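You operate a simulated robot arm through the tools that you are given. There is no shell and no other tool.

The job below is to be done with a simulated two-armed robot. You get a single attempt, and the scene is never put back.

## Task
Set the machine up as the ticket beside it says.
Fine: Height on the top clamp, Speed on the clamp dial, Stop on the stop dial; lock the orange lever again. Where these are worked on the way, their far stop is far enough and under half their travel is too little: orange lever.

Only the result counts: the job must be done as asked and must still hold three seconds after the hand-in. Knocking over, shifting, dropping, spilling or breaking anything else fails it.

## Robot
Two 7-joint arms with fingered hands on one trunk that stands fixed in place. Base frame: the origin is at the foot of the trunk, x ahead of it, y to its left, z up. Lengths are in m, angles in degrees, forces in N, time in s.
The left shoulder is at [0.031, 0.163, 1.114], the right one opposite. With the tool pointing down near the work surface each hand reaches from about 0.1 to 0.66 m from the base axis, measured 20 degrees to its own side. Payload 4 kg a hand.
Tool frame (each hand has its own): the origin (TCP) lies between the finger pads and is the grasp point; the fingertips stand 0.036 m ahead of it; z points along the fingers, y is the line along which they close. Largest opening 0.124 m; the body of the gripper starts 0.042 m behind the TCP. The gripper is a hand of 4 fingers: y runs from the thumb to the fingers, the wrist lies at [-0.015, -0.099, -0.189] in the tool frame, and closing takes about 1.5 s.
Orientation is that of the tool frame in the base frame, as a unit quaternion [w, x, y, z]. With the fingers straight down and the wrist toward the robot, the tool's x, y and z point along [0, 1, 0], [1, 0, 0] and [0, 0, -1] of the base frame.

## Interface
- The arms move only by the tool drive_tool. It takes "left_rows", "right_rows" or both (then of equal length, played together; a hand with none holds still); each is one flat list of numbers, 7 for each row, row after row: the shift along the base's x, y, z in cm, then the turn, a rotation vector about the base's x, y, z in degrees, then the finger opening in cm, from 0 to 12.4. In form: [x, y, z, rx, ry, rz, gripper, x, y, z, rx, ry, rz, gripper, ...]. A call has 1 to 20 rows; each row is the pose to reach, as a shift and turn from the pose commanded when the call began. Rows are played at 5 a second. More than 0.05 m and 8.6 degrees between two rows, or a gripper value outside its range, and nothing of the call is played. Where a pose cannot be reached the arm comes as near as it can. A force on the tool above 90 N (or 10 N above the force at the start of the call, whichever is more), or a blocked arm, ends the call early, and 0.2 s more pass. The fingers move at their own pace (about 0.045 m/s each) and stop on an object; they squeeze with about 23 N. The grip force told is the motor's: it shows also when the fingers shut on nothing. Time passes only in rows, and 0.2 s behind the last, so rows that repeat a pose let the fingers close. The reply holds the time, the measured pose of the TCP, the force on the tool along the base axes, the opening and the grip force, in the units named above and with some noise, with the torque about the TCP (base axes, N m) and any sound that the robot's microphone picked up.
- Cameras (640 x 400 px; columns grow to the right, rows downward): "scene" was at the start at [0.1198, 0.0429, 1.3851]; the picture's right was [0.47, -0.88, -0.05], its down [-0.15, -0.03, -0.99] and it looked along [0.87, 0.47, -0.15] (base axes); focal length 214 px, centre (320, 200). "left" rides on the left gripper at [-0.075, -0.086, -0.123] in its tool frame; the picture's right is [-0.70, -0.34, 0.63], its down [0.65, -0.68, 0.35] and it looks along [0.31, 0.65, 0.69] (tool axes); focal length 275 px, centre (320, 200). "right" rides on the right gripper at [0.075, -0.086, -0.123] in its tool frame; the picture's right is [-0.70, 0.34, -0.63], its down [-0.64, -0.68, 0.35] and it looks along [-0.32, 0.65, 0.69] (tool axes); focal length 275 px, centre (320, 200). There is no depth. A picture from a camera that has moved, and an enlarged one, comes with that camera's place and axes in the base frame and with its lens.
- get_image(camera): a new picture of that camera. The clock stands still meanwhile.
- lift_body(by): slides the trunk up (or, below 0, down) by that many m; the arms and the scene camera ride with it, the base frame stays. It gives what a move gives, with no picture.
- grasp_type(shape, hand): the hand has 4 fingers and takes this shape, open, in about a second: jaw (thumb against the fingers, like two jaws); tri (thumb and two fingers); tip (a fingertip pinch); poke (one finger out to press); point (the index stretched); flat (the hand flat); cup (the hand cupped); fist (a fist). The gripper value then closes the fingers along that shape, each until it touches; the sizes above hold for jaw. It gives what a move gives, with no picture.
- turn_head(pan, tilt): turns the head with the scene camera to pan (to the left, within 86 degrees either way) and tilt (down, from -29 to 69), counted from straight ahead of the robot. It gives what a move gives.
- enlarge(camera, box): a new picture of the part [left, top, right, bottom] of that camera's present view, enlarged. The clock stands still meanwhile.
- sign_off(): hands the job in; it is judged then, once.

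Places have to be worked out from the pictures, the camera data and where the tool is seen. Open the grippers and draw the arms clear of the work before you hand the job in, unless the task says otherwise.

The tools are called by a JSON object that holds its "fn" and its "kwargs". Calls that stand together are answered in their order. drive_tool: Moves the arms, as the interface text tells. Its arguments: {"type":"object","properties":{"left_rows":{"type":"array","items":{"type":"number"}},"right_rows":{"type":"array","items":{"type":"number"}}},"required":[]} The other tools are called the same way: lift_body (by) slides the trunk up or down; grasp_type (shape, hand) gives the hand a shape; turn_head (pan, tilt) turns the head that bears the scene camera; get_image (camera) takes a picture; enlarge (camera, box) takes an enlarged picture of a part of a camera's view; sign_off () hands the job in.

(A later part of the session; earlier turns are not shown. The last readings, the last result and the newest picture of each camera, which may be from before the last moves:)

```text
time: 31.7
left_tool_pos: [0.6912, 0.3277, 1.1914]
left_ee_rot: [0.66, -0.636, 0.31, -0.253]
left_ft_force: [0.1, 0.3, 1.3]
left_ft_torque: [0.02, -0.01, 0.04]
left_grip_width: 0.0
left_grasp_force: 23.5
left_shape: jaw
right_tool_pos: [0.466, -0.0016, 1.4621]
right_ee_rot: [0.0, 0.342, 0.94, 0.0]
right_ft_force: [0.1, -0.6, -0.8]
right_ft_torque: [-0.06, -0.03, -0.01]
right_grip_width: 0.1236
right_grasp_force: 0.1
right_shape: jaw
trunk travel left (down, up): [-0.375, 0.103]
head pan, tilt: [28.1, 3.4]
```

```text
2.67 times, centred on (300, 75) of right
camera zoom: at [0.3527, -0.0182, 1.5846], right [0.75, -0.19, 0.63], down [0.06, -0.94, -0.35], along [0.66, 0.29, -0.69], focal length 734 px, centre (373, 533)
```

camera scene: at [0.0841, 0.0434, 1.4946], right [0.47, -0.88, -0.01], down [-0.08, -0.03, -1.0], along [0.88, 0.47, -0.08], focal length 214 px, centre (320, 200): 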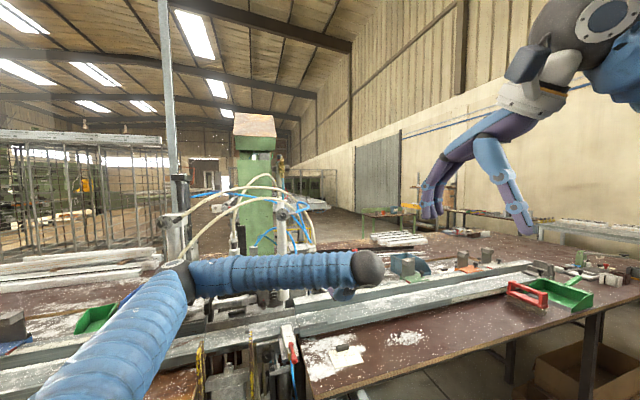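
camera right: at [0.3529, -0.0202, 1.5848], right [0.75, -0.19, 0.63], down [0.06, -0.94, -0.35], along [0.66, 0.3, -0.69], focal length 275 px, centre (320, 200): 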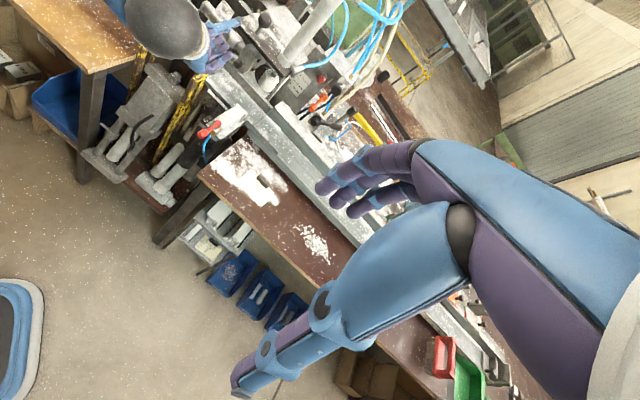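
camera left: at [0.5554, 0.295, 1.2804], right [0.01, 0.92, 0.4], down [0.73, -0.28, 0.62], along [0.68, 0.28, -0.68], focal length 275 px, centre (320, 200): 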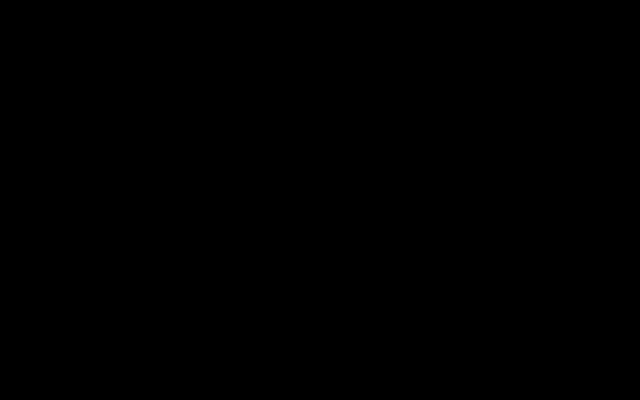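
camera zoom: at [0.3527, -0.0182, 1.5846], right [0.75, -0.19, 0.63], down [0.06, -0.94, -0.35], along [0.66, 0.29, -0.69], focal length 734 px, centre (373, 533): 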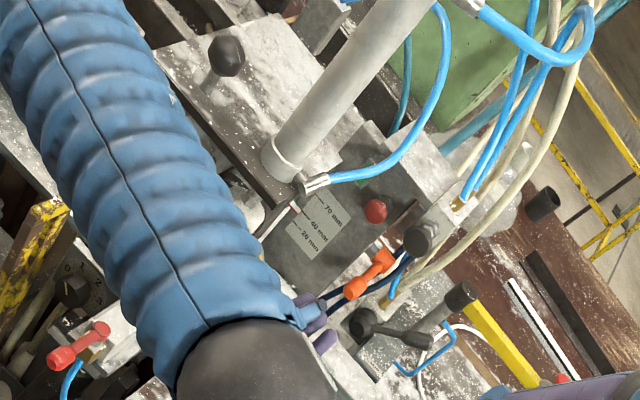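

The wrist pose hides the left camera, so I rely on the scene and right cameras. I advance toward the lever, stopping with fingertips about 5 cm short of it.

{"fn": "drive_tool", "kwargs": {"left_rows": [3, 2.7, -1.6, 0, 0, 0, 0, 6, 5.4, -3.2, 0, 0, 0, 0, 9, 8.1, -4.9, 0, 0, 0, 0, 12, 10.8, -6.5, 0, 0, 0, 0, 14.9, 13.5, -8.1, 0, 0, 0, 0, 14.9, 13.5, -8.1, 0, 0, 0, 0]}}

{"fn": "enlarge", "kwargs": {"camera": "scene", "box": [230, 190, 390, 300]}}

{"fn": "enlarge", "kwargs": {"camera": "right", "box": [200, 0, 400, 150]}}

{"fn": "get_image", "kwargs": {"camera": "left"}}

```text
time: 33.1
left_tool_pos: [0.8422, 0.4633, 1.1105]
left_ee_rot: [0.66, -0.636, 0.309, -0.252]
left_ft_force: [-0.5, 0.1, -0.5]
left_ft_torque: [0.01, 0.0, -0.01]
left_grip_width: 0.0
left_grasp_force: 23.2
left_shape: jaw
right_tool_pos: [0.4672, -0.002, 1.4615]
right_ee_rot: [0.001, 0.342, 0.94, 0.0]
right_ft_force: [-0.3, -0.1, 0.2]
right_ft_torque: [0.02, -0.01, 0.0]
right_grip_width: 0.1237
right_grasp_force: 0.1
right_shape: jaw
trunk travel left (down, up): [-0.375, 0.103]
head pan, tilt: [28.1, 3.4]
```

```text
3.64 times, centred on (310, 245) of scene
camera zoom: at [0.0843, 0.0424, 1.4947], right [0.47, -0.88, -0.01], down [-0.08, -0.03, -1.0], along [0.88, 0.47, -0.08], focal length 780 px, centre (356, 36)
```

zoom: 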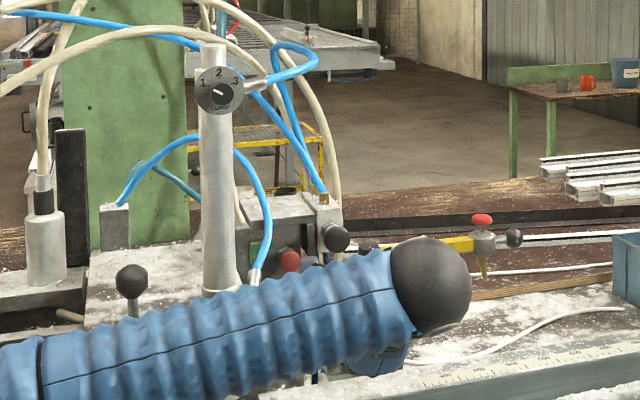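

```text
2.67 times, centred on (300, 75) of right
camera zoom: at [0.353, -0.0192, 1.5846], right [0.75, -0.19, 0.63], down [0.06, -0.94, -0.35], along [0.66, 0.3, -0.69], focal length 734 px, centre (373, 533)
```

zoom: 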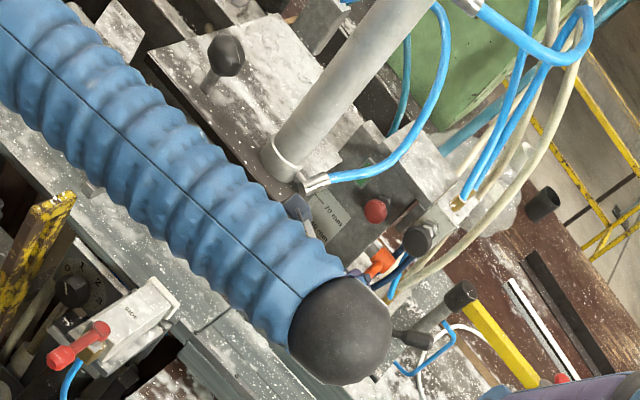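

```text
taken
camera left: at [0.7066, 0.4299, 1.1998], right [0.01, 0.92, 0.4], down [0.73, -0.28, 0.62], along [0.68, 0.28, -0.68], focal length 275 px, centre (320, 200)
```

left: 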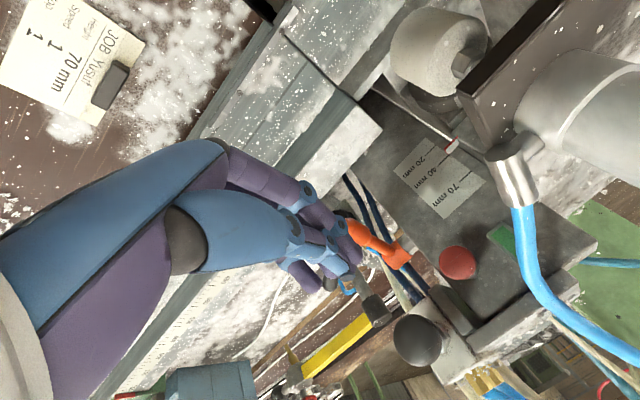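

The left camera now shows the orange lever just ahead. I slide the closed fingers forward over the lever handle, below the black ball knob, just above contact.

{"fn": "drive_tool", "kwargs": {"left_rows": [0, 0, -0.8, 0, 0, 0, 0, 1.5, 1.4, -0.8, 0, 0, 0, 0, 3, 2.8, -0.8, 0, 0, 0, 0, 4.4, 4.1, -0.8, 0, 0, 0, 0, 4.4, 4.1, -0.8, 0, 0, 0, 0]}}

{"fn": "enlarge", "kwargs": {"camera": "left", "box": [240, 140, 480, 400]}}

{"fn": "enlarge", "kwargs": {"camera": "right", "box": [280, 50, 380, 125]}}

```text
time: 34.3
left_tool_pos: [0.8865, 0.504, 1.1046]
left_ee_rot: [0.66, -0.636, 0.309, -0.253]
left_ft_force: [0.6, 0.1, -0.5]
left_ft_torque: [0.02, 0.02, -0.03]
left_grip_width: 0.0001
left_grasp_force: 23.0
left_shape: jaw
right_tool_pos: [0.4661, -0.0022, 1.4621]
right_ee_rot: [-0.001, 0.342, 0.94, 0.0]
right_ft_force: [1.0, -0.2, 0.7]
right_ft_torque: [-0.01, 0.0, 0.0]
right_grip_width: 0.1238
right_grasp_force: 0.0
right_shape: jaw
trunk travel left (down, up): [-0.375, 0.103]
head pan, tilt: [28.1, 3.4]
```

```text
1.54 times, centred on (360, 270) of left
camera zoom: at [0.7497, 0.4705, 1.1944], right [0.01, 0.92, 0.4], down [0.73, -0.27, 0.62], along [0.68, 0.28, -0.68], focal length 424 px, centre (258, 92)
```

zoom: 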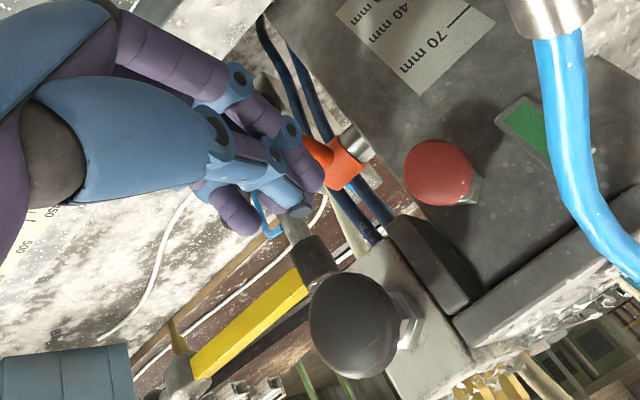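

```text
5.33 times, centred on (330, 88) of right
camera zoom: at [0.3536, -0.019, 1.5844], right [0.75, -0.19, 0.63], down [0.06, -0.94, -0.35], along [0.66, 0.29, -0.69], focal length 1468 px, centre (267, 800)
```

zoom: 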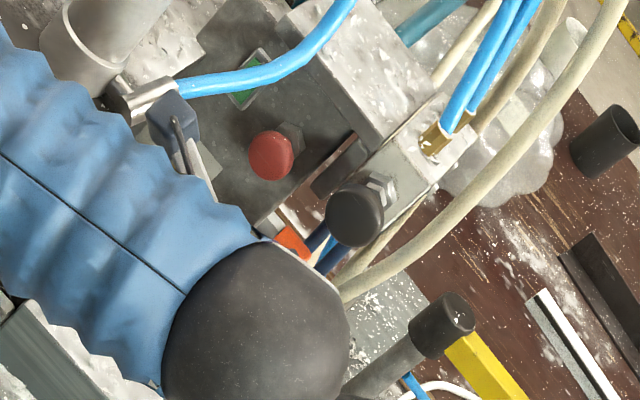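

Fingers are above the handle with clearance to the hose. I press down gently in small steps to find out whether the lever unlocks downward.

{"fn": "drive_tool", "kwargs": {"left_rows": [0.3, -0.3, -0.5, 0, 0, 0, 0, 0.7, -0.7, -1.0, 0, 0, 0, 0, 0.7, -0.7, -1.5, 0, 0, 0, 0, 0.7, -0.7, -2.0, 0, 0, 0, 0, 0.7, -0.7, -2.3, 0, 0, 0, 0]}}

{"fn": "enlarge", "kwargs": {"camera": "left", "box": [240, 140, 480, 400]}}

```text
time: 35.5
left_tool_pos: [0.8942, 0.4981, 1.0808]
left_ee_rot: [0.66, -0.636, 0.31, -0.253]
left_ft_force: [0.0, -1.0, 0.9]
left_ft_torque: [-0.02, -0.05, 0.01]
left_grip_width: 0.0
left_grasp_force: 23.1
left_shape: jaw
right_tool_pos: [0.4673, -0.0016, 1.4615]
right_ee_rot: [0.001, 0.342, 0.94, 0.0]
right_ft_force: [0.4, -0.1, -0.7]
right_ft_torque: [0.0, 0.03, -0.01]
right_grip_width: 0.1238
right_grasp_force: 0.1
right_shape: jaw
trunk travel left (down, up): [-0.375, 0.103]
head pan, tilt: [28.1, 3.4]
```

```text
1.54 times, centred on (360, 270) of left
camera zoom: at [0.7586, 0.464, 1.1701], right [0.01, 0.92, 0.4], down [0.73, -0.28, 0.62], along [0.68, 0.28, -0.68], focal length 424 px, centre (258, 92)
```

zoom: 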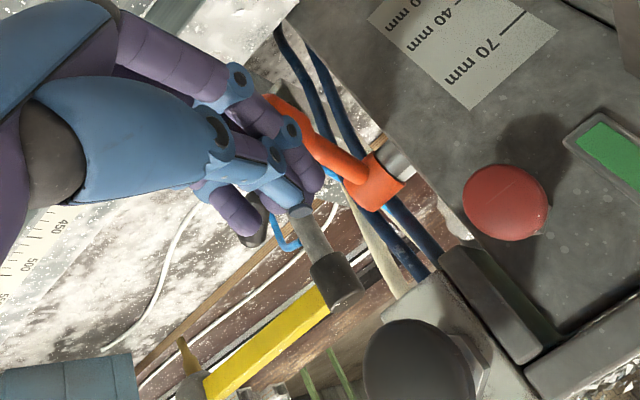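

No force yet, though by my estimate I should be touching. I zoom in to see how the fingers lie relative to the lever.

{"fn": "enlarge", "kwargs": {"camera": "left", "box": [300, 170, 420, 270]}}

{"fn": "enlarge", "kwargs": {"camera": "scene", "box": [290, 220, 370, 290]}}

{"fn": "enlarge", "kwargs": {"camera": "right", "box": [280, 50, 380, 125]}}

```text
4.00 times, centred on (360, 220) of left
camera zoom: at [0.7586, 0.464, 1.1701], right [0.01, 0.92, 0.4], down [0.73, -0.28, 0.62], along [0.68, 0.28, -0.68], focal length 1101 px, centre (160, 120)
```

zoom: 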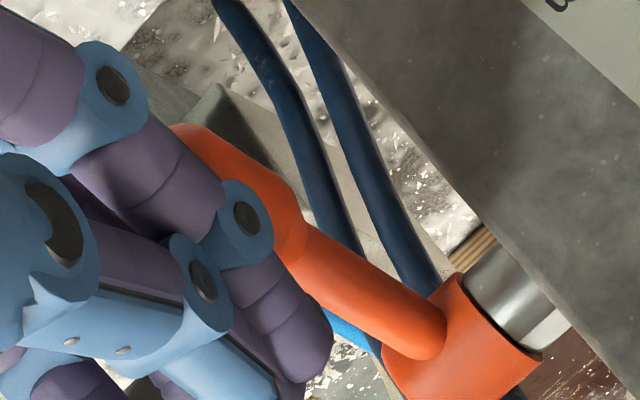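

```text
5.71 times, centred on (330, 255) of scene
camera zoom: at [0.0849, 0.0428, 1.4945], right [0.47, -0.88, -0.01], down [-0.08, -0.03, -1.0], along [0.88, 0.47, -0.08], focal length 1226 px, centre (263, -114)
```

zoom: 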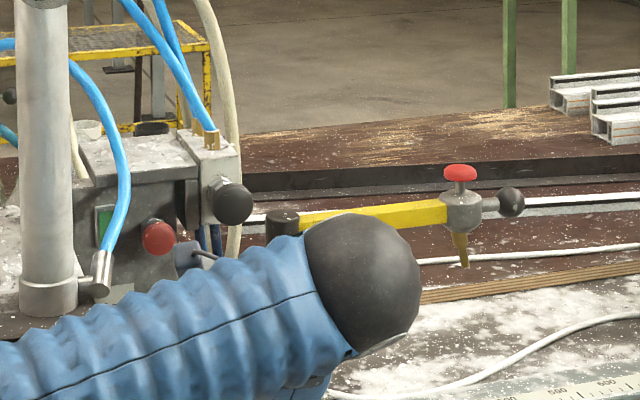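

```text
5.33 times, centred on (330, 88) of right
camera zoom: at [0.3537, -0.0189, 1.5844], right [0.75, -0.19, 0.63], down [0.06, -0.94, -0.35], along [0.66, 0.29, -0.69], focal length 1468 px, centre (267, 800)
```

zoom: 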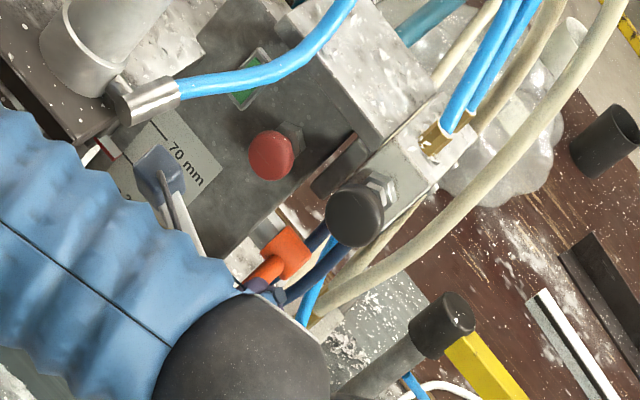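

The fingers sit to the right of the handle. I lift 2.5 cm, shift 1.7 cm left to be centred over the handle, and press down again in small steps.

{"fn": "drive_tool", "kwargs": {"left_rows": [0, 0, 1.3, 0, 0, 0, 0, 0, 0, 2.4, 0, 0, 0, 0, -1.16, 1.24, 2.4, 0, 0, 0, 0, -1.16, 1.24, 1.6, 0, 0, 0, 0, -1.16, 1.24, 1.2, 0, 0, 0, 0, -1.16, 1.24, 0.8, 0, 0, 0, 0, -1.16, 1.24, 0.4, 0, 0, 0, 0]}}

{"fn": "enlarge", "kwargs": {"camera": "left", "box": [300, 170, 440, 290]}}

{"fn": "enlarge", "kwargs": {"camera": "right", "box": [280, 50, 380, 125]}}

```text
time: 37.1
left_tool_pos: [0.8834, 0.5103, 1.0846]
left_ee_rot: [0.66, -0.637, 0.309, -0.252]
left_ft_force: [0.1, 0.0, 0.1]
left_ft_torque: [-0.03, -0.03, 0.03]
left_grip_width: 0.0002
left_grasp_force: 23.0
left_shape: jaw
right_tool_pos: [0.4675, -0.0032, 1.463]
right_ee_rot: [0.0, 0.342, 0.94, 0.0]
right_ft_force: [-0.2, 0.3, -0.6]
right_ft_torque: [-0.03, 0.0, 0.03]
right_grip_width: 0.1238
right_grasp_force: 0.0
right_shape: jaw
trunk travel left (down, up): [-0.375, 0.103]
head pan, tilt: [28.1, 3.4]
```

```text
3.33 times, centred on (370, 230) of left
camera zoom: at [0.7469, 0.4762, 1.1745], right [0.01, 0.92, 0.4], down [0.73, -0.27, 0.62], along [0.68, 0.28, -0.68], focal length 918 px, centre (153, 100)
```

zoom: 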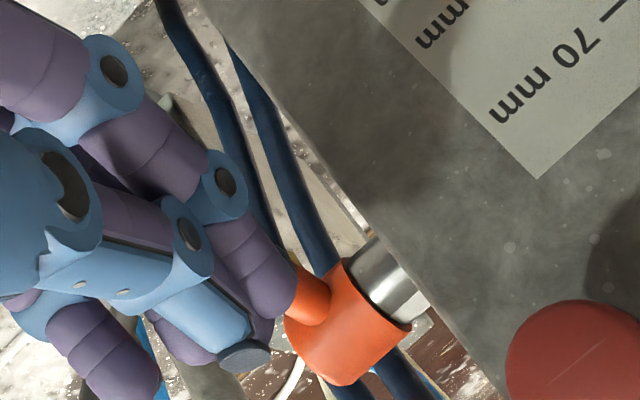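

```text
5.33 times, centred on (330, 88) of right
camera zoom: at [0.3537, -0.0189, 1.5844], right [0.75, -0.19, 0.63], down [0.06, -0.94, -0.35], along [0.66, 0.29, -0.69], focal length 1468 px, centre (267, 800)
```

zoom: 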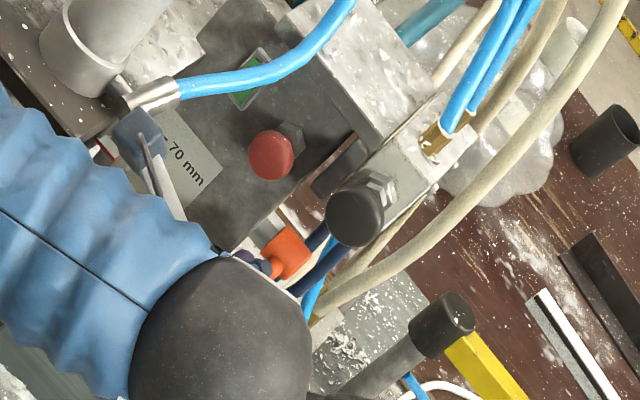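

Now the fingers cover the handle. I press down further in 4 mm steps.

{"fn": "drive_tool", "kwargs": {"left_rows": [0, 0, -0.4, 0, 0, 0, 0, 0, 0, -0.8, 0, 0, 0, 0, 0, 0, -1.2, 0, 0, 0, 0, 0, 0, -1.6, 0, 0, 0, 0]}}

{"fn": "enlarge", "kwargs": {"camera": "left", "box": [300, 170, 440, 290]}}

```text
time: 38.1
left_tool_pos: [0.8823, 0.5093, 1.0686]
left_ee_rot: [0.66, -0.637, 0.309, -0.253]
left_ft_force: [-0.4, -0.3, 0.1]
left_ft_torque: [0.0, -0.02, -0.02]
left_grip_width: 0.0
left_grasp_force: 23.2
left_shape: jaw
right_tool_pos: [0.4672, -0.0013, 1.4623]
right_ee_rot: [0.0, 0.342, 0.94, 0.001]
right_ft_force: [0.3, 0.0, -0.5]
right_ft_torque: [-0.01, -0.01, 0.02]
right_grip_width: 0.1237
right_grasp_force: 0.1
right_shape: jaw
trunk travel left (down, up): [-0.375, 0.103]
head pan, tilt: [28.1, 3.4]
```

```text
3.33 times, centred on (370, 230) of left
camera zoom: at [0.7463, 0.4764, 1.1587], right [0.01, 0.92, 0.39], down [0.73, -0.27, 0.62], along [0.68, 0.28, -0.68], focal length 918 px, centre (153, 100)
```

zoom: 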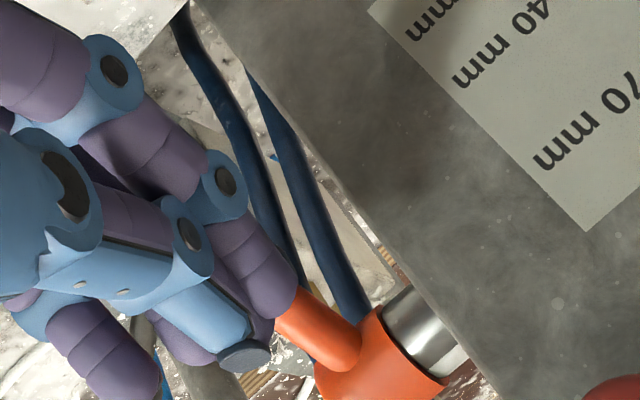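

Still no force at z = 1.069; the handle must be slightly lower than I judged. I continue down in small steps.

{"fn": "drive_tool", "kwargs": {"left_rows": [0, 0, -0.4, 0, 0, 0, 0, 0, 0, -0.8, 0, 0, 0, 0, 0, 0, -1.2, 0, 0, 0, 0, 0, 0, -1.2, 0, 0, 0, 0]}}

{"fn": "enlarge", "kwargs": {"camera": "left", "box": [300, 170, 440, 290]}}

```text
time: 39.1
left_tool_pos: [0.8823, 0.5106, 1.0578]
left_ee_rot: [0.66, -0.636, 0.31, -0.252]
left_ft_force: [-1.0, -0.5, 0.5]
left_ft_torque: [0.0, 0.0, 0.01]
left_grip_width: 0.0
left_grasp_force: 22.6
left_shape: jaw
right_tool_pos: [0.4678, -0.0018, 1.4616]
right_ee_rot: [-0.002, 0.342, 0.94, 0.0]
right_ft_force: [-0.3, 1.0, -0.7]
right_ft_torque: [-0.04, -0.04, -0.05]
right_grip_width: 0.1236
right_grasp_force: 0.2
right_shape: jaw
trunk travel left (down, up): [-0.375, 0.103]
head pan, tilt: [28.1, 3.4]
```

```text
3.33 times, centred on (370, 230) of left
camera zoom: at [0.7463, 0.4763, 1.1472], right [0.01, 0.92, 0.4], down [0.73, -0.28, 0.62], along [0.68, 0.28, -0.68], focal length 918 px, centre (153, 100)
```

zoom: 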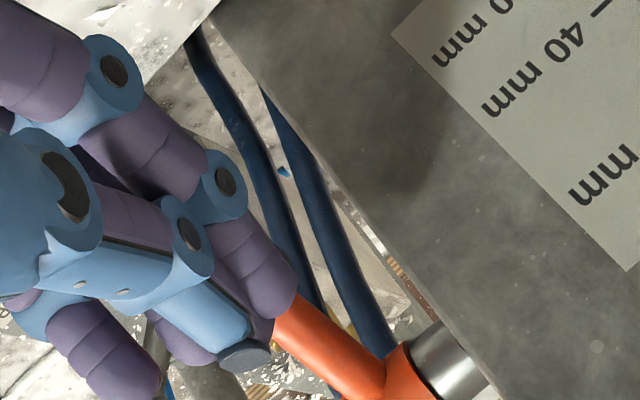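

The lever actually slopes about 15-20° downward toward me, so its handle is lower. I continue down in small steps.

{"fn": "drive_tool", "kwargs": {"left_rows": [0, 0, -0.4, 0, 0, 0, 0, 0, 0, -0.8, 0, 0, 0, 0, 0, 0, -1.2, 0, 0, 0, 0, 0, 0, -1.2, 0, 0, 0, 0]}}

{"fn": "enlarge", "kwargs": {"camera": "left", "box": [300, 170, 440, 290]}}

```text
time: 40.1
left_tool_pos: [0.8836, 0.5098, 1.0448]
left_ee_rot: [0.66, -0.637, 0.309, -0.252]
left_ft_force: [-0.3, -1.2, 0.0]
left_ft_torque: [0.05, 0.02, 0.0]
left_grip_width: 0.0
left_grasp_force: 23.2
left_shape: jaw
right_tool_pos: [0.4665, -0.0032, 1.4603]
right_ee_rot: [-0.001, 0.341, 0.94, 0.0]
right_ft_force: [0.5, -0.1, -0.9]
right_ft_torque: [0.01, -0.01, 0.04]
right_grip_width: 0.1237
right_grasp_force: 0.0
right_shape: jaw
trunk travel left (down, up): [-0.375, 0.103]
head pan, tilt: [28.1, 3.4]
```

```text
3.33 times, centred on (370, 230) of left
camera zoom: at [0.7462, 0.4761, 1.1349], right [0.01, 0.92, 0.4], down [0.73, -0.27, 0.62], along [0.68, 0.28, -0.68], focal length 918 px, centre (153, 100)
```

zoom: 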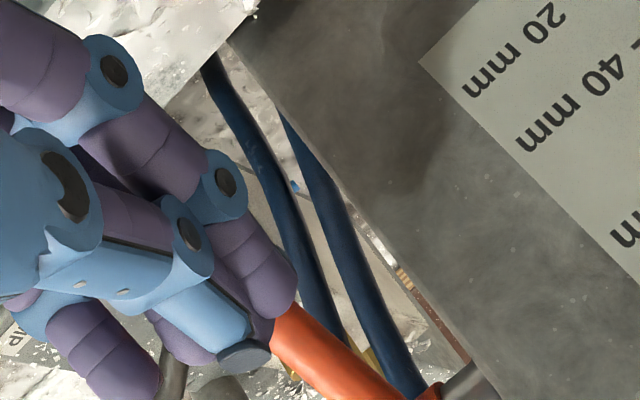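

Still no force. I check the lever's angle with wider and other-camera views.

{"fn": "enlarge", "kwargs": {"camera": "left", "box": [280, 180, 480, 340]}}

{"fn": "enlarge", "kwargs": {"camera": "right", "box": [290, 60, 370, 120]}}

{"fn": "enlarge", "kwargs": {"camera": "scene", "box": [270, 220, 350, 290]}}

```text
2.50 times, centred on (380, 260) of left
camera zoom: at [0.7462, 0.4761, 1.1349], right [0.01, 0.92, 0.4], down [0.73, -0.27, 0.62], along [0.68, 0.28, -0.68], focal length 688 px, centre (170, 50)
```

zoom: 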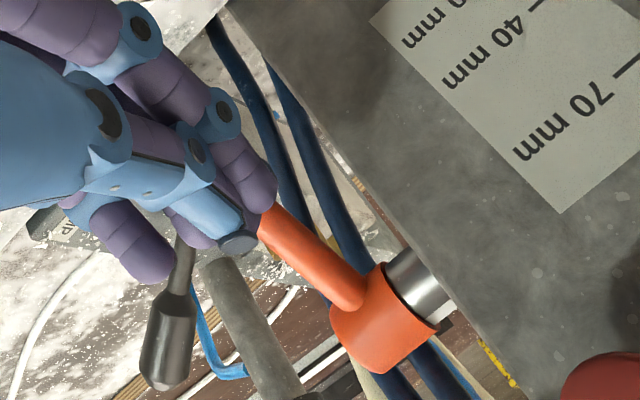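

```text
6.67 times, centred on (330, 90) of right
camera zoom: at [0.3537, -0.0189, 1.5844], right [0.75, -0.19, 0.63], down [0.06, -0.94, -0.35], along [0.66, 0.29, -0.69], focal length 1835 px, centre (253, 933)
```

zoom: 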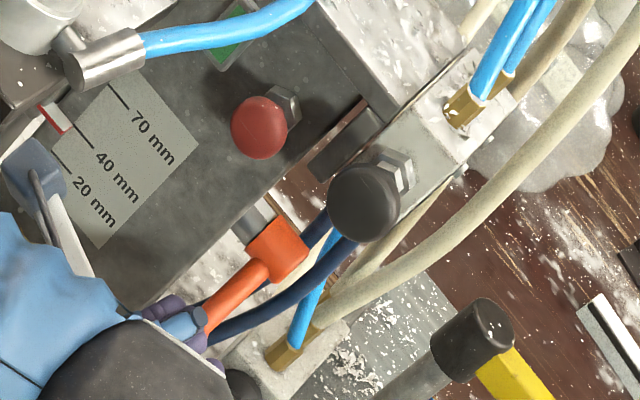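

```text
5.71 times, centred on (310, 255) of scene
camera zoom: at [0.0849, 0.0427, 1.4946], right [0.47, -0.88, -0.01], down [-0.08, -0.03, -1.0], along [0.88, 0.47, -0.08], focal length 1226 px, centre (377, -114)
```

zoom: 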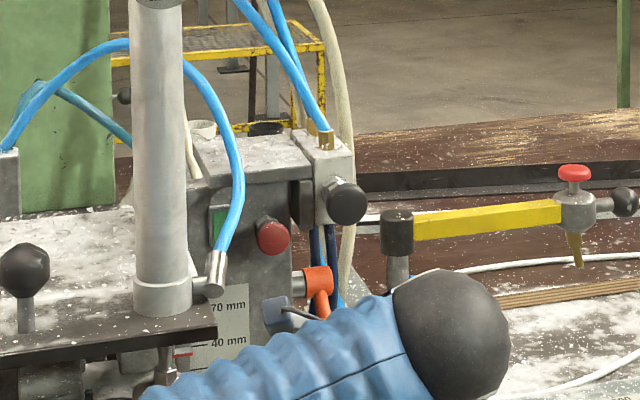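

The lever is in fact swinging down freely under the fingers (now about 40° below horizontal). I keep following its arc down and forward, watching the clearance of the hand camera to the plate corner.

{"fn": "drive_tool", "kwargs": {"left_rows": [0.8, 0.4, -0.4, 0, 0, 0, 0, 1.3, 0.8, -0.8, 0, 0, 0, 0, 1.75, 1.15, -1.3, 0, 0, 0, 0, 1.75, 1.15, -1.3, 0, 0, 0, 0]}}

{"fn": "enlarge", "kwargs": {"camera": "left", "box": [280, 140, 480, 300]}}

{"fn": "enlarge", "kwargs": {"camera": "right", "box": [280, 50, 360, 110]}}

{"fn": "enlarge", "kwargs": {"camera": "scene", "box": [270, 220, 350, 290]}}

```text
time: 41.1
left_tool_pos: [0.8991, 0.5203, 1.0323]
left_ee_rot: [0.66, -0.636, 0.309, -0.253]
left_ft_force: [-0.2, -0.4, -0.3]
left_ft_torque: [-0.01, -0.01, 0.02]
left_grip_width: 0.0
left_grasp_force: 22.9
left_shape: jaw
right_tool_pos: [0.4671, -0.0023, 1.4619]
right_ee_rot: [0.0, 0.342, 0.94, -0.001]
right_ft_force: [-0.8, 0.0, -0.2]
right_ft_torque: [0.0, 0.04, 0.01]
right_grip_width: 0.1238
right_grasp_force: 0.1
right_shape: jaw
trunk travel left (down, up): [-0.375, 0.103]
head pan, tilt: [28.1, 3.4]
```

```text
2.50 times, centred on (380, 220) of left
camera zoom: at [0.7631, 0.4871, 1.1222], right [0.01, 0.92, 0.4], down [0.73, -0.27, 0.62], along [0.68, 0.28, -0.68], focal length 688 px, centre (170, 150)
```

zoom: 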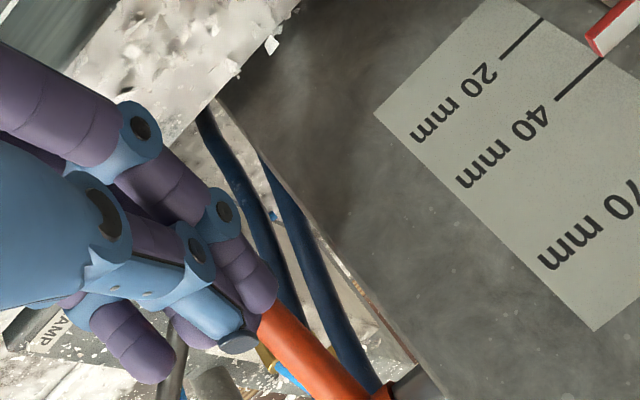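

```text
6.67 times, centred on (320, 80) of right
camera zoom: at [0.3536, -0.0188, 1.5844], right [0.75, -0.19, 0.63], down [0.06, -0.94, -0.35], along [0.66, 0.29, -0.69], focal length 1835 px, centre (320, 1000)
```

zoom: 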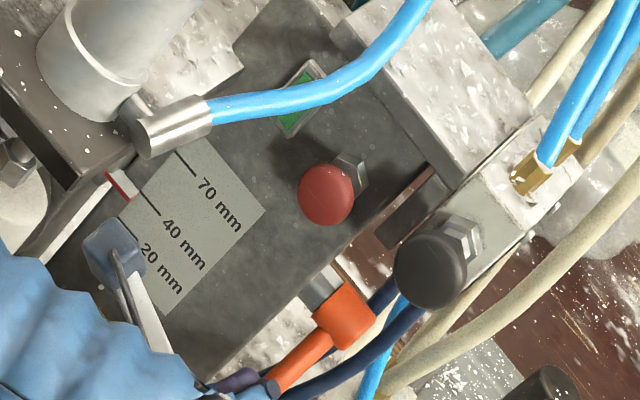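

```text
5.71 times, centred on (310, 255) of scene
camera zoom: at [0.0849, 0.0428, 1.4946], right [0.47, -0.88, -0.01], down [-0.08, -0.03, -1.0], along [0.88, 0.47, -0.08], focal length 1226 px, centre (377, -114)
```

zoom: 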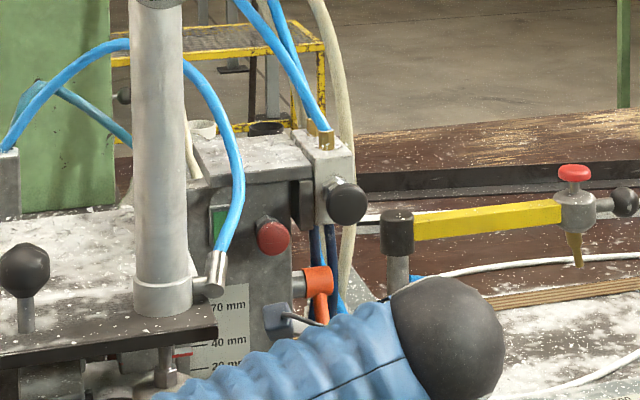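

Clearances look good (the hand camera passes well right of the plate). I continue along the arc.

{"fn": "drive_tool", "kwargs": {"left_rows": [0.6, 0.55, -0.4, 0, 0, 0, 0, 1.2, 1.1, -0.8, 0, 0, 0, 0, 1.6, 1.5, -1.2, 0, 0, 0, 0, 1.8, 1.7, -1.6, 0, 0, 0, 0, 1.8, 1.7, -1.6, 0, 0, 0, 0]}}

{"fn": "enlarge", "kwargs": {"camera": "left", "box": [280, 180, 480, 340]}}

{"fn": "enlarge", "kwargs": {"camera": "right", "box": [300, 60, 380, 120]}}

{"fn": "enlarge", "kwargs": {"camera": "scene", "box": [280, 230, 340, 280]}}

```text
time: 42.3
left_tool_pos: [0.9128, 0.5317, 1.0212]
left_ee_rot: [0.66, -0.635, 0.31, -0.255]
left_ft_force: [-56.8, -43.2, 6.9]
left_ft_torque: [-0.41, 0.1, 0.44]
left_grip_width: 0.0
left_grasp_force: 23.1
left_shape: jaw
right_tool_pos: [0.4621, -0.0061, 1.4636]
right_ee_rot: [0.001, 0.342, 0.94, 0.002]
right_ft_force: [-0.1, -0.2, -0.1]
right_ft_torque: [-0.03, 0.04, 0.01]
right_grip_width: 0.1236
right_grasp_force: 0.0
right_shape: jaw
trunk travel left (down, up): [-0.375, 0.103]
head pan, tilt: [28.1, 3.4]
```

```text
2.50 times, centred on (380, 260) of left
camera zoom: at [0.7775, 0.4988, 1.1104], right [0.01, 0.92, 0.4], down [0.73, -0.28, 0.62], along [0.68, 0.28, -0.67], focal length 688 px, centre (170, 50)
```

zoom: 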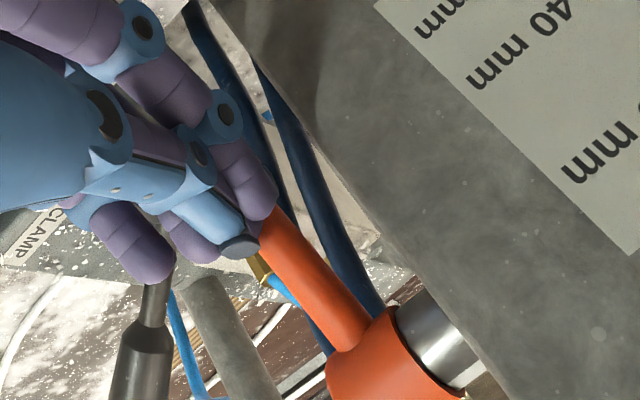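

```text
6.67 times, centred on (340, 90) of right
camera zoom: at [0.3474, -0.0237, 1.5859], right [0.75, -0.19, 0.64], down [0.06, -0.94, -0.35], along [0.66, 0.3, -0.69], focal length 1835 px, centre (187, 933)
```

zoom: 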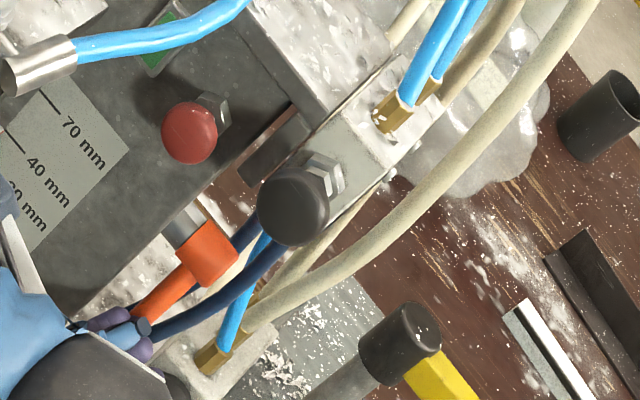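

```text
8.00 times, centred on (310, 255) of scene
camera zoom: at [0.0783, 0.0378, 1.4951], right [0.47, -0.88, -0.01], down [-0.07, -0.02, -1.0], along [0.88, 0.47, -0.08], focal length 1716 px, centre (400, -240)
```

zoom: 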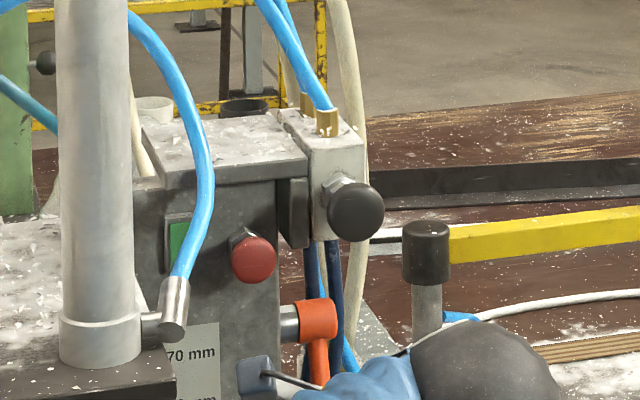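

A 71 N push-back along the depth: the fingertips are pressing against something, possibly the lever at its stop. I ease back 1.2 cm and then press purely downward.

{"fn": "drive_tool", "kwargs": {"left_rows": [-0.5, -0.45, 0, 0, 0, 0, 0, -0.9, -0.82, 0.0, 0, 0, 0, 0, -0.9, -0.82, -0.4, 0, 0, 0, 0, -0.9, -0.82, -0.8, 0, 0, 0, 0]}}

{"fn": "get_image", "kwargs": {"camera": "left"}}

{"fn": "enlarge", "kwargs": {"camera": "right", "box": [300, 60, 380, 120]}}

```text
time: 43.3
left_tool_pos: [0.9072, 0.5302, 1.0121]
left_ee_rot: [0.662, -0.635, 0.307, -0.252]
left_ft_force: [-9.0, -2.0, 26.6]
left_ft_torque: [0.63, -0.67, 0.15]
left_grip_width: 0.0
left_grasp_force: 23.4
left_shape: jaw
right_tool_pos: [0.4637, -0.0041, 1.4622]
right_ee_rot: [0.001, 0.342, 0.94, 0.0]
right_ft_force: [0.4, 1.2, 0.2]
right_ft_torque: [0.02, -0.01, -0.01]
right_grip_width: 0.1238
right_grasp_force: 0.1
right_shape: jaw
trunk travel left (down, up): [-0.375, 0.103]
head pan, tilt: [28.1, 3.4]
```

```text
taken
camera left: at [0.77, 0.4957, 1.1024], right [0.0, 0.92, 0.4], down [0.73, -0.27, 0.63], along [0.68, 0.29, -0.67], focal length 275 px, centre (320, 200)
```

left: 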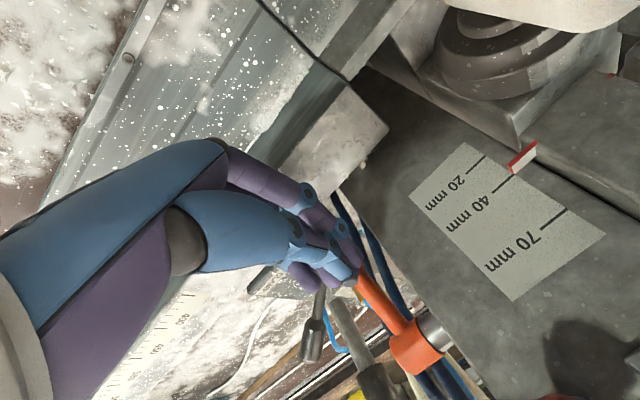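

```text
6.67 times, centred on (340, 90) of right
camera zoom: at [0.3494, -0.0209, 1.5856], right [0.75, -0.19, 0.64], down [0.06, -0.94, -0.35], along [0.66, 0.3, -0.69], focal length 1835 px, centre (187, 933)
```

zoom: 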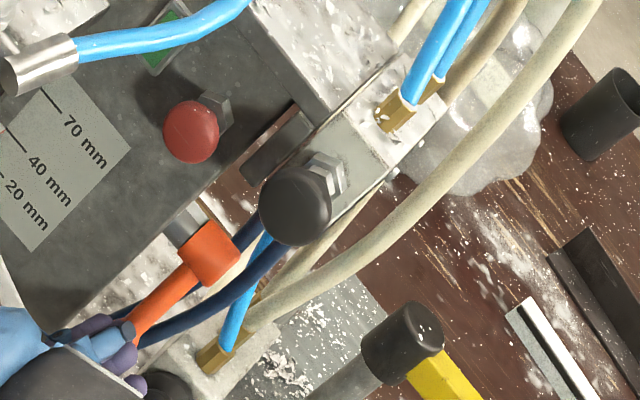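

The lever is now about 65-70° down. The rightmost finger might be touching the black valve hub, so I lift 1 cm, shift 1 cm left and press again to see whether the lever has more travel.

{"fn": "drive_tool", "kwargs": {"left_rows": [0, 0, 0.8, 0, 0, 0, 0, -0.7, 0.75, 0.8, 0, 0, 0, 0, -0.7, 0.75, 0.2, 0, 0, 0, 0, -0.4, 1.0, -0.2, 0, 0, 0, 0, -0.2, 1.2, -0.4, 0, 0, 0, 0]}}

{"fn": "get_image", "kwargs": {"camera": "left"}}

{"fn": "enlarge", "kwargs": {"camera": "right", "box": [280, 60, 360, 120]}}

```text
time: 44.5
left_tool_pos: [0.9034, 0.5374, 1.008]
left_ee_rot: [0.661, -0.635, 0.309, -0.254]
left_ft_force: [-41.0, -31.6, 15.7]
left_ft_torque: [0.44, -0.55, -0.1]
left_grip_width: 0.0
left_grasp_force: 23.2
left_shape: jaw
right_tool_pos: [0.4611, -0.0066, 1.4641]
right_ee_rot: [0.001, 0.342, 0.94, 0.003]
right_ft_force: [-0.1, 0.2, 0.8]
right_ft_torque: [-0.01, 0.01, -0.01]
right_grip_width: 0.1239
right_grasp_force: 0.0
right_shape: jaw
trunk travel left (down, up): [-0.375, 0.103]
head pan, tilt: [28.1, 3.4]
```

```text
taken
camera left: at [0.7668, 0.5037, 1.0979], right [0.01, 0.92, 0.4], down [0.73, -0.28, 0.62], along [0.68, 0.28, -0.67], focal length 275 px, centre (320, 200)
```

left: 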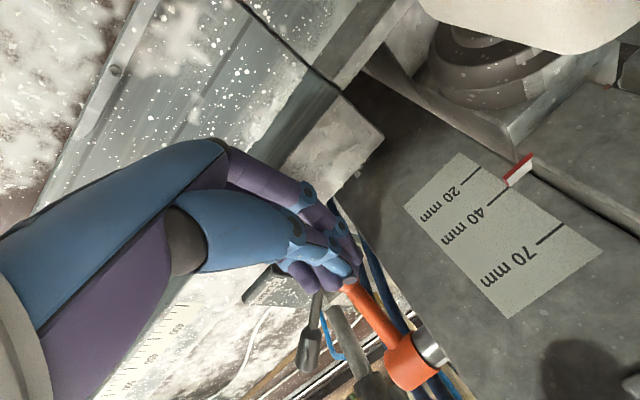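

```text
6.67 times, centred on (320, 90) of right
camera zoom: at [0.3476, -0.023, 1.5859], right [0.75, -0.19, 0.64], down [0.06, -0.94, -0.35], along [0.66, 0.3, -0.69], focal length 1835 px, centre (320, 933)
```

zoom: 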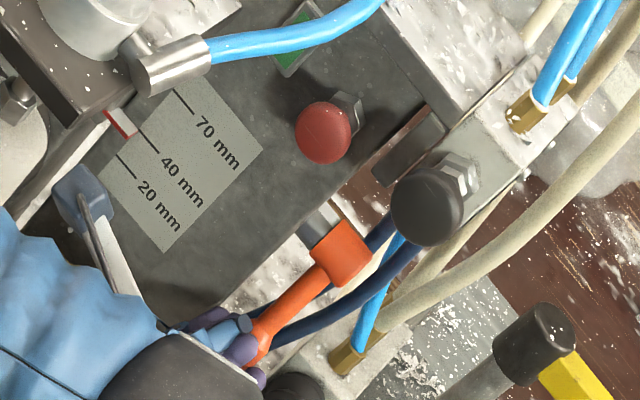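

The lever is now against its far stop (about 50 N with no further motion), and the pointer still reads about 35, so the plate holds itself. I retreat straight back, then up.

{"fn": "drive_tool", "kwargs": {"left_rows": [-1.5, -1.4, 0.2, 0, 0, 0, 0, -4.4, -4.1, 0.5, 0, 0, 0, 0, -7.4, -6.9, 1.5, 0, 0, 0, 0, -10, -9.3, 4, 0, 0, 0, 0, -12.5, -11.7, 7, 0, 0, 0, 0, -15, -14, 10, 0, 0, 0, 0, -17.5, -16.4, 13, 0, 0, 0, 0, -20.2, -18.9, 16, 0, 0, 0, 0, -20.2, -18.9, 18, 0, 0, 0, 0]}}

{"fn": "get_image", "kwargs": {"camera": "right"}}

{"fn": "enlarge", "kwargs": {"camera": "right", "box": [260, 40, 380, 130]}}

{"fn": "enlarge", "kwargs": {"camera": "scene", "box": [240, 210, 360, 300]}}

```text
time: 46.5
left_tool_pos: [0.7023, 0.3514, 1.1851]
left_ee_rot: [0.66, -0.637, 0.309, -0.252]
left_ft_force: [-0.1, 0.3, 0.0]
left_ft_torque: [0.0, 0.0, 0.0]
left_grip_width: 0.0
left_grasp_force: 22.7
left_shape: jaw
right_tool_pos: [0.466, -0.0036, 1.4629]
right_ee_rot: [0.001, 0.343, 0.939, 0.001]
right_ft_force: [0.2, -0.4, -0.1]
right_ft_torque: [0.0, -0.01, 0.0]
right_grip_width: 0.1238
right_grasp_force: 0.1
right_shape: jaw
trunk travel left (down, up): [-0.375, 0.103]
head pan, tilt: [28.1, 3.4]
```

```text
taken
camera right: at [0.3528, -0.0193, 1.5847], right [0.75, -0.19, 0.63], down [0.06, -0.94, -0.35], along [0.66, 0.3, -0.69], focal length 275 px, centre (320, 200)
```

right: 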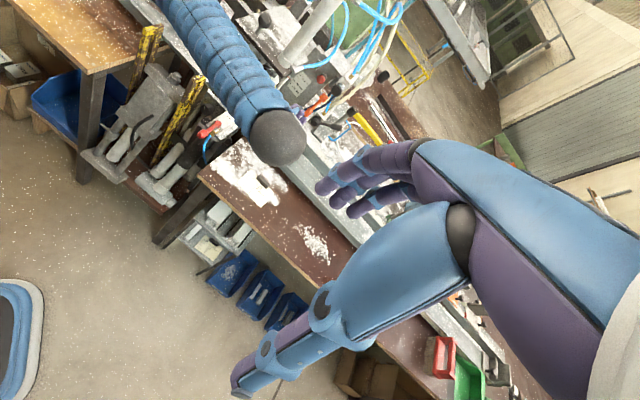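

```text
4.44 times, centred on (320, 85) of right
camera zoom: at [0.3528, -0.0193, 1.5847], right [0.75, -0.19, 0.63], down [0.06, -0.94, -0.35], along [0.66, 0.3, -0.69], focal length 1224 px, centre (320, 711)
```

zoom: 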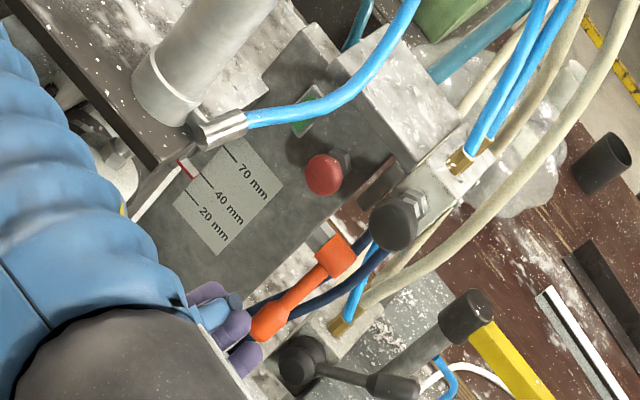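

```text
4.44 times, centred on (300, 255) of scene
camera zoom: at [0.0841, 0.0423, 1.4946], right [0.47, -0.88, -0.01], down [-0.08, -0.03, -1.0], along [0.88, 0.47, -0.08], focal length 953 px, centre (409, -44)
```

zoom: 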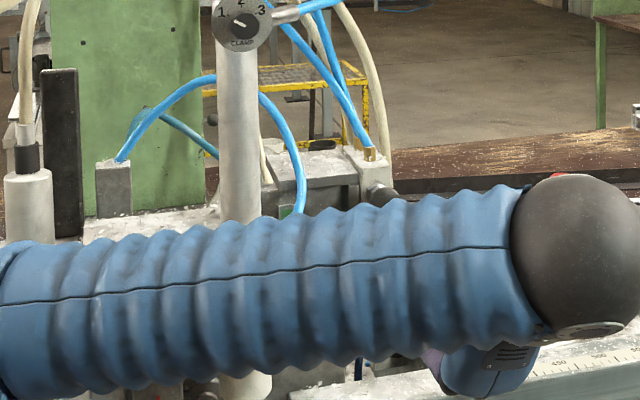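

The black valve lever is undisturbed and the orange lever now hangs well down. I check through the left camera before going to the plate handle.

{"fn": "drive_tool", "kwargs": {"left_rows": [-2.7, 2.9, 1, -3.7, -3.4, 0, 2, -5.5, 5.8, 2, -7.3, -6.8, 0, 4, -8.2, 8.8, 3, -11, -10.2, 0, 6, -10.9, 11.7, 4, -14.6, -13.6, 0, 8, -13.6, 14.6, 5, -18.3, -17.1, 0, 8, -14.5, 15.6, 5, -22, -20.5, 0, 8]}}

{"fn": "get_image", "kwargs": {"camera": "left"}}

{"fn": "get_image", "kwargs": {"camera": "scene"}}

```text
time: 47.9
left_tool_pos: [0.5588, 0.5086, 1.2336]
left_ee_rot: [-0.57, 0.695, -0.134, 0.417]
left_ft_force: [0.7, -0.2, 0.5]
left_ft_torque: [-0.01, 0.02, 0.01]
left_grip_width: 0.0796
left_grasp_force: 0.0
left_shape: jaw
right_tool_pos: [0.4674, -0.0029, 1.4622]
right_ee_rot: [0.0, 0.342, 0.94, -0.001]
right_ft_force: [0.7, -0.2, 1.0]
right_ft_torque: [-0.01, -0.01, -0.02]
right_grip_width: 0.1236
right_grasp_force: 0.1
right_shape: jaw
trunk travel left (down, up): [-0.375, 0.103]
head pan, tilt: [28.1, 3.4]
```

```text
taken
camera left: at [0.3981, 0.5018, 1.2774], right [-0.06, 1.0, 0.01], down [0.45, 0.02, 0.89], along [0.89, 0.06, -0.46], focal length 275 px, centre (320, 200)
```

left: 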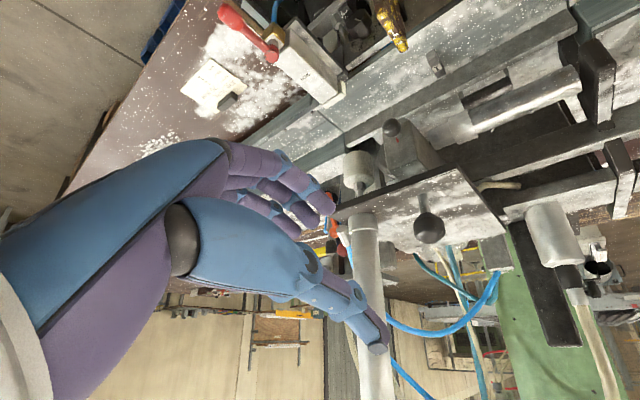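

```text
taken
camera scene: at [0.0845, 0.0426, 1.4946], right [0.47, -0.88, -0.01], down [-0.08, -0.03, -1.0], along [0.88, 0.47, -0.08], focal length 214 px, centre (320, 200)
```

scene: 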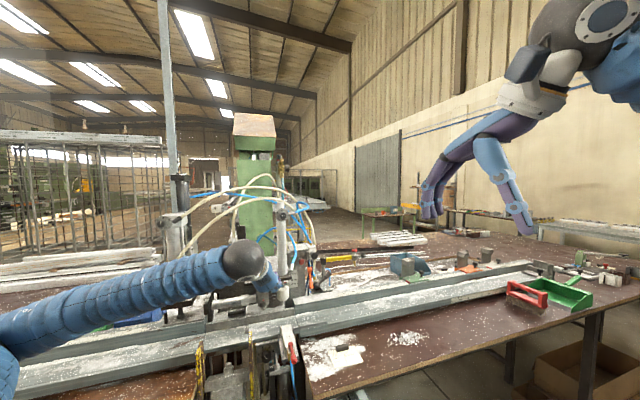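

The ball handle is confirmed at about (0.691, 0.649, 1.161). I roll the hand back to wrist-left and move to a stand-off 9 cm in front of the ball with the fingers open.

{"fn": "drive_tool", "kwargs": {"left_rows": [0.4, 0.6, -0.9, -5.5, -5.1, 0, 7, 0.9, 1.2, -1.8, -11, -10.2, 0, 7, 1.7, 2.2, -2.6, -16.5, -15.4, 0, 7, 2.5, 3.2, -3.5, -22, -20.5, 0, 7, 3.5, 4.4, -4.4, -27.5, -25.6, 0, 7, 4.5, 5.5, -5.3, -33, -30.8, 0, 7, 5.5, 6.7, -6.1, -38.5, -35.9, 0, 7, 6.6, 7.9, -6.9, -44, -41, 0, 7, 6.6, 7.9, -6.9, -44, -41, 0, 7]}}

{"fn": "get_image", "kwargs": {"camera": "left"}}

{"fn": "enlarge", "kwargs": {"camera": "scene", "box": [200, 200, 320, 300]}}

{"fn": "enlarge", "kwargs": {"camera": "right", "box": [200, 0, 340, 110]}}

```text
time: 49.9
left_tool_pos: [0.6257, 0.5863, 1.1659]
left_ee_rot: [-0.286, 0.669, 0.232, 0.646]
left_ft_force: [0.6, -0.1, 0.7]
left_ft_torque: [-0.04, 0.01, 0.01]
left_grip_width: 0.0703
left_grasp_force: 0.1
left_shape: jaw
right_tool_pos: [0.4667, -0.0012, 1.4617]
right_ee_rot: [0.0, 0.342, 0.94, 0.001]
right_ft_force: [0.1, 0.0, 0.0]
right_ft_torque: [-0.01, -0.02, -0.01]
right_grip_width: 0.1238
right_grasp_force: 0.0
right_shape: jaw
trunk travel left (down, up): [-0.375, 0.103]
head pan, tilt: [28.1, 3.4]
```

```text
taken
camera left: at [0.4727, 0.5714, 1.0964], right [0.2, 0.72, -0.67], down [-0.17, 0.7, 0.7], along [0.97, -0.02, 0.26], focal length 275 px, centre (320, 200)
```

left: 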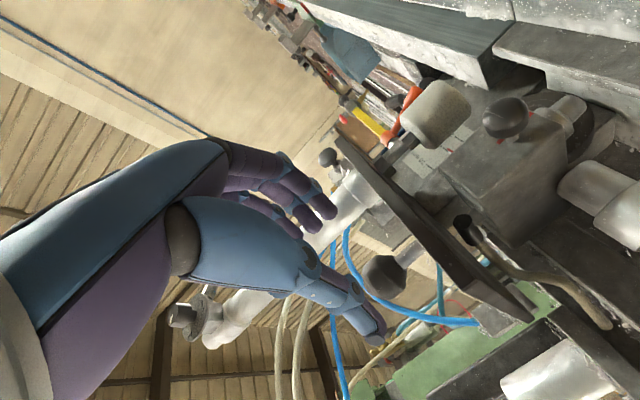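

```text
4.00 times, centred on (260, 250) of scene
camera zoom: at [0.0844, 0.0424, 1.4946], right [0.47, -0.88, -0.01], down [-0.08, -0.03, -1.0], along [0.88, 0.47, -0.08], focal length 858 px, centre (560, 0)
```

zoom: 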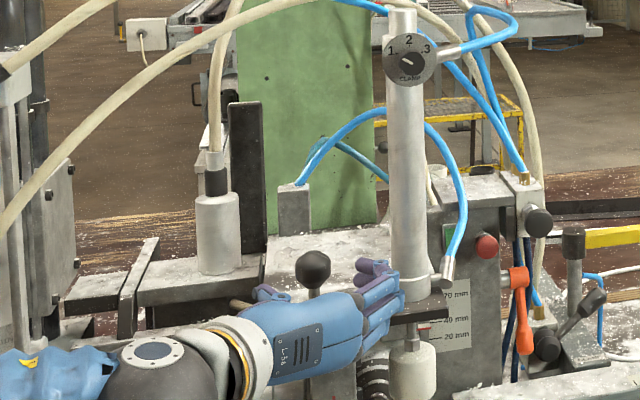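

```text
3.64 times, centred on (270, 55) of right
camera zoom: at [0.3531, -0.0192, 1.5846], right [0.75, -0.19, 0.63], down [0.06, -0.94, -0.35], along [0.66, 0.3, -0.69], focal length 1001 px, centre (502, 727)
```

zoom: 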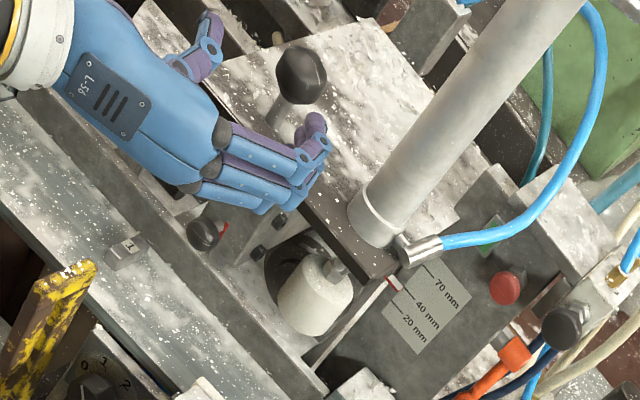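

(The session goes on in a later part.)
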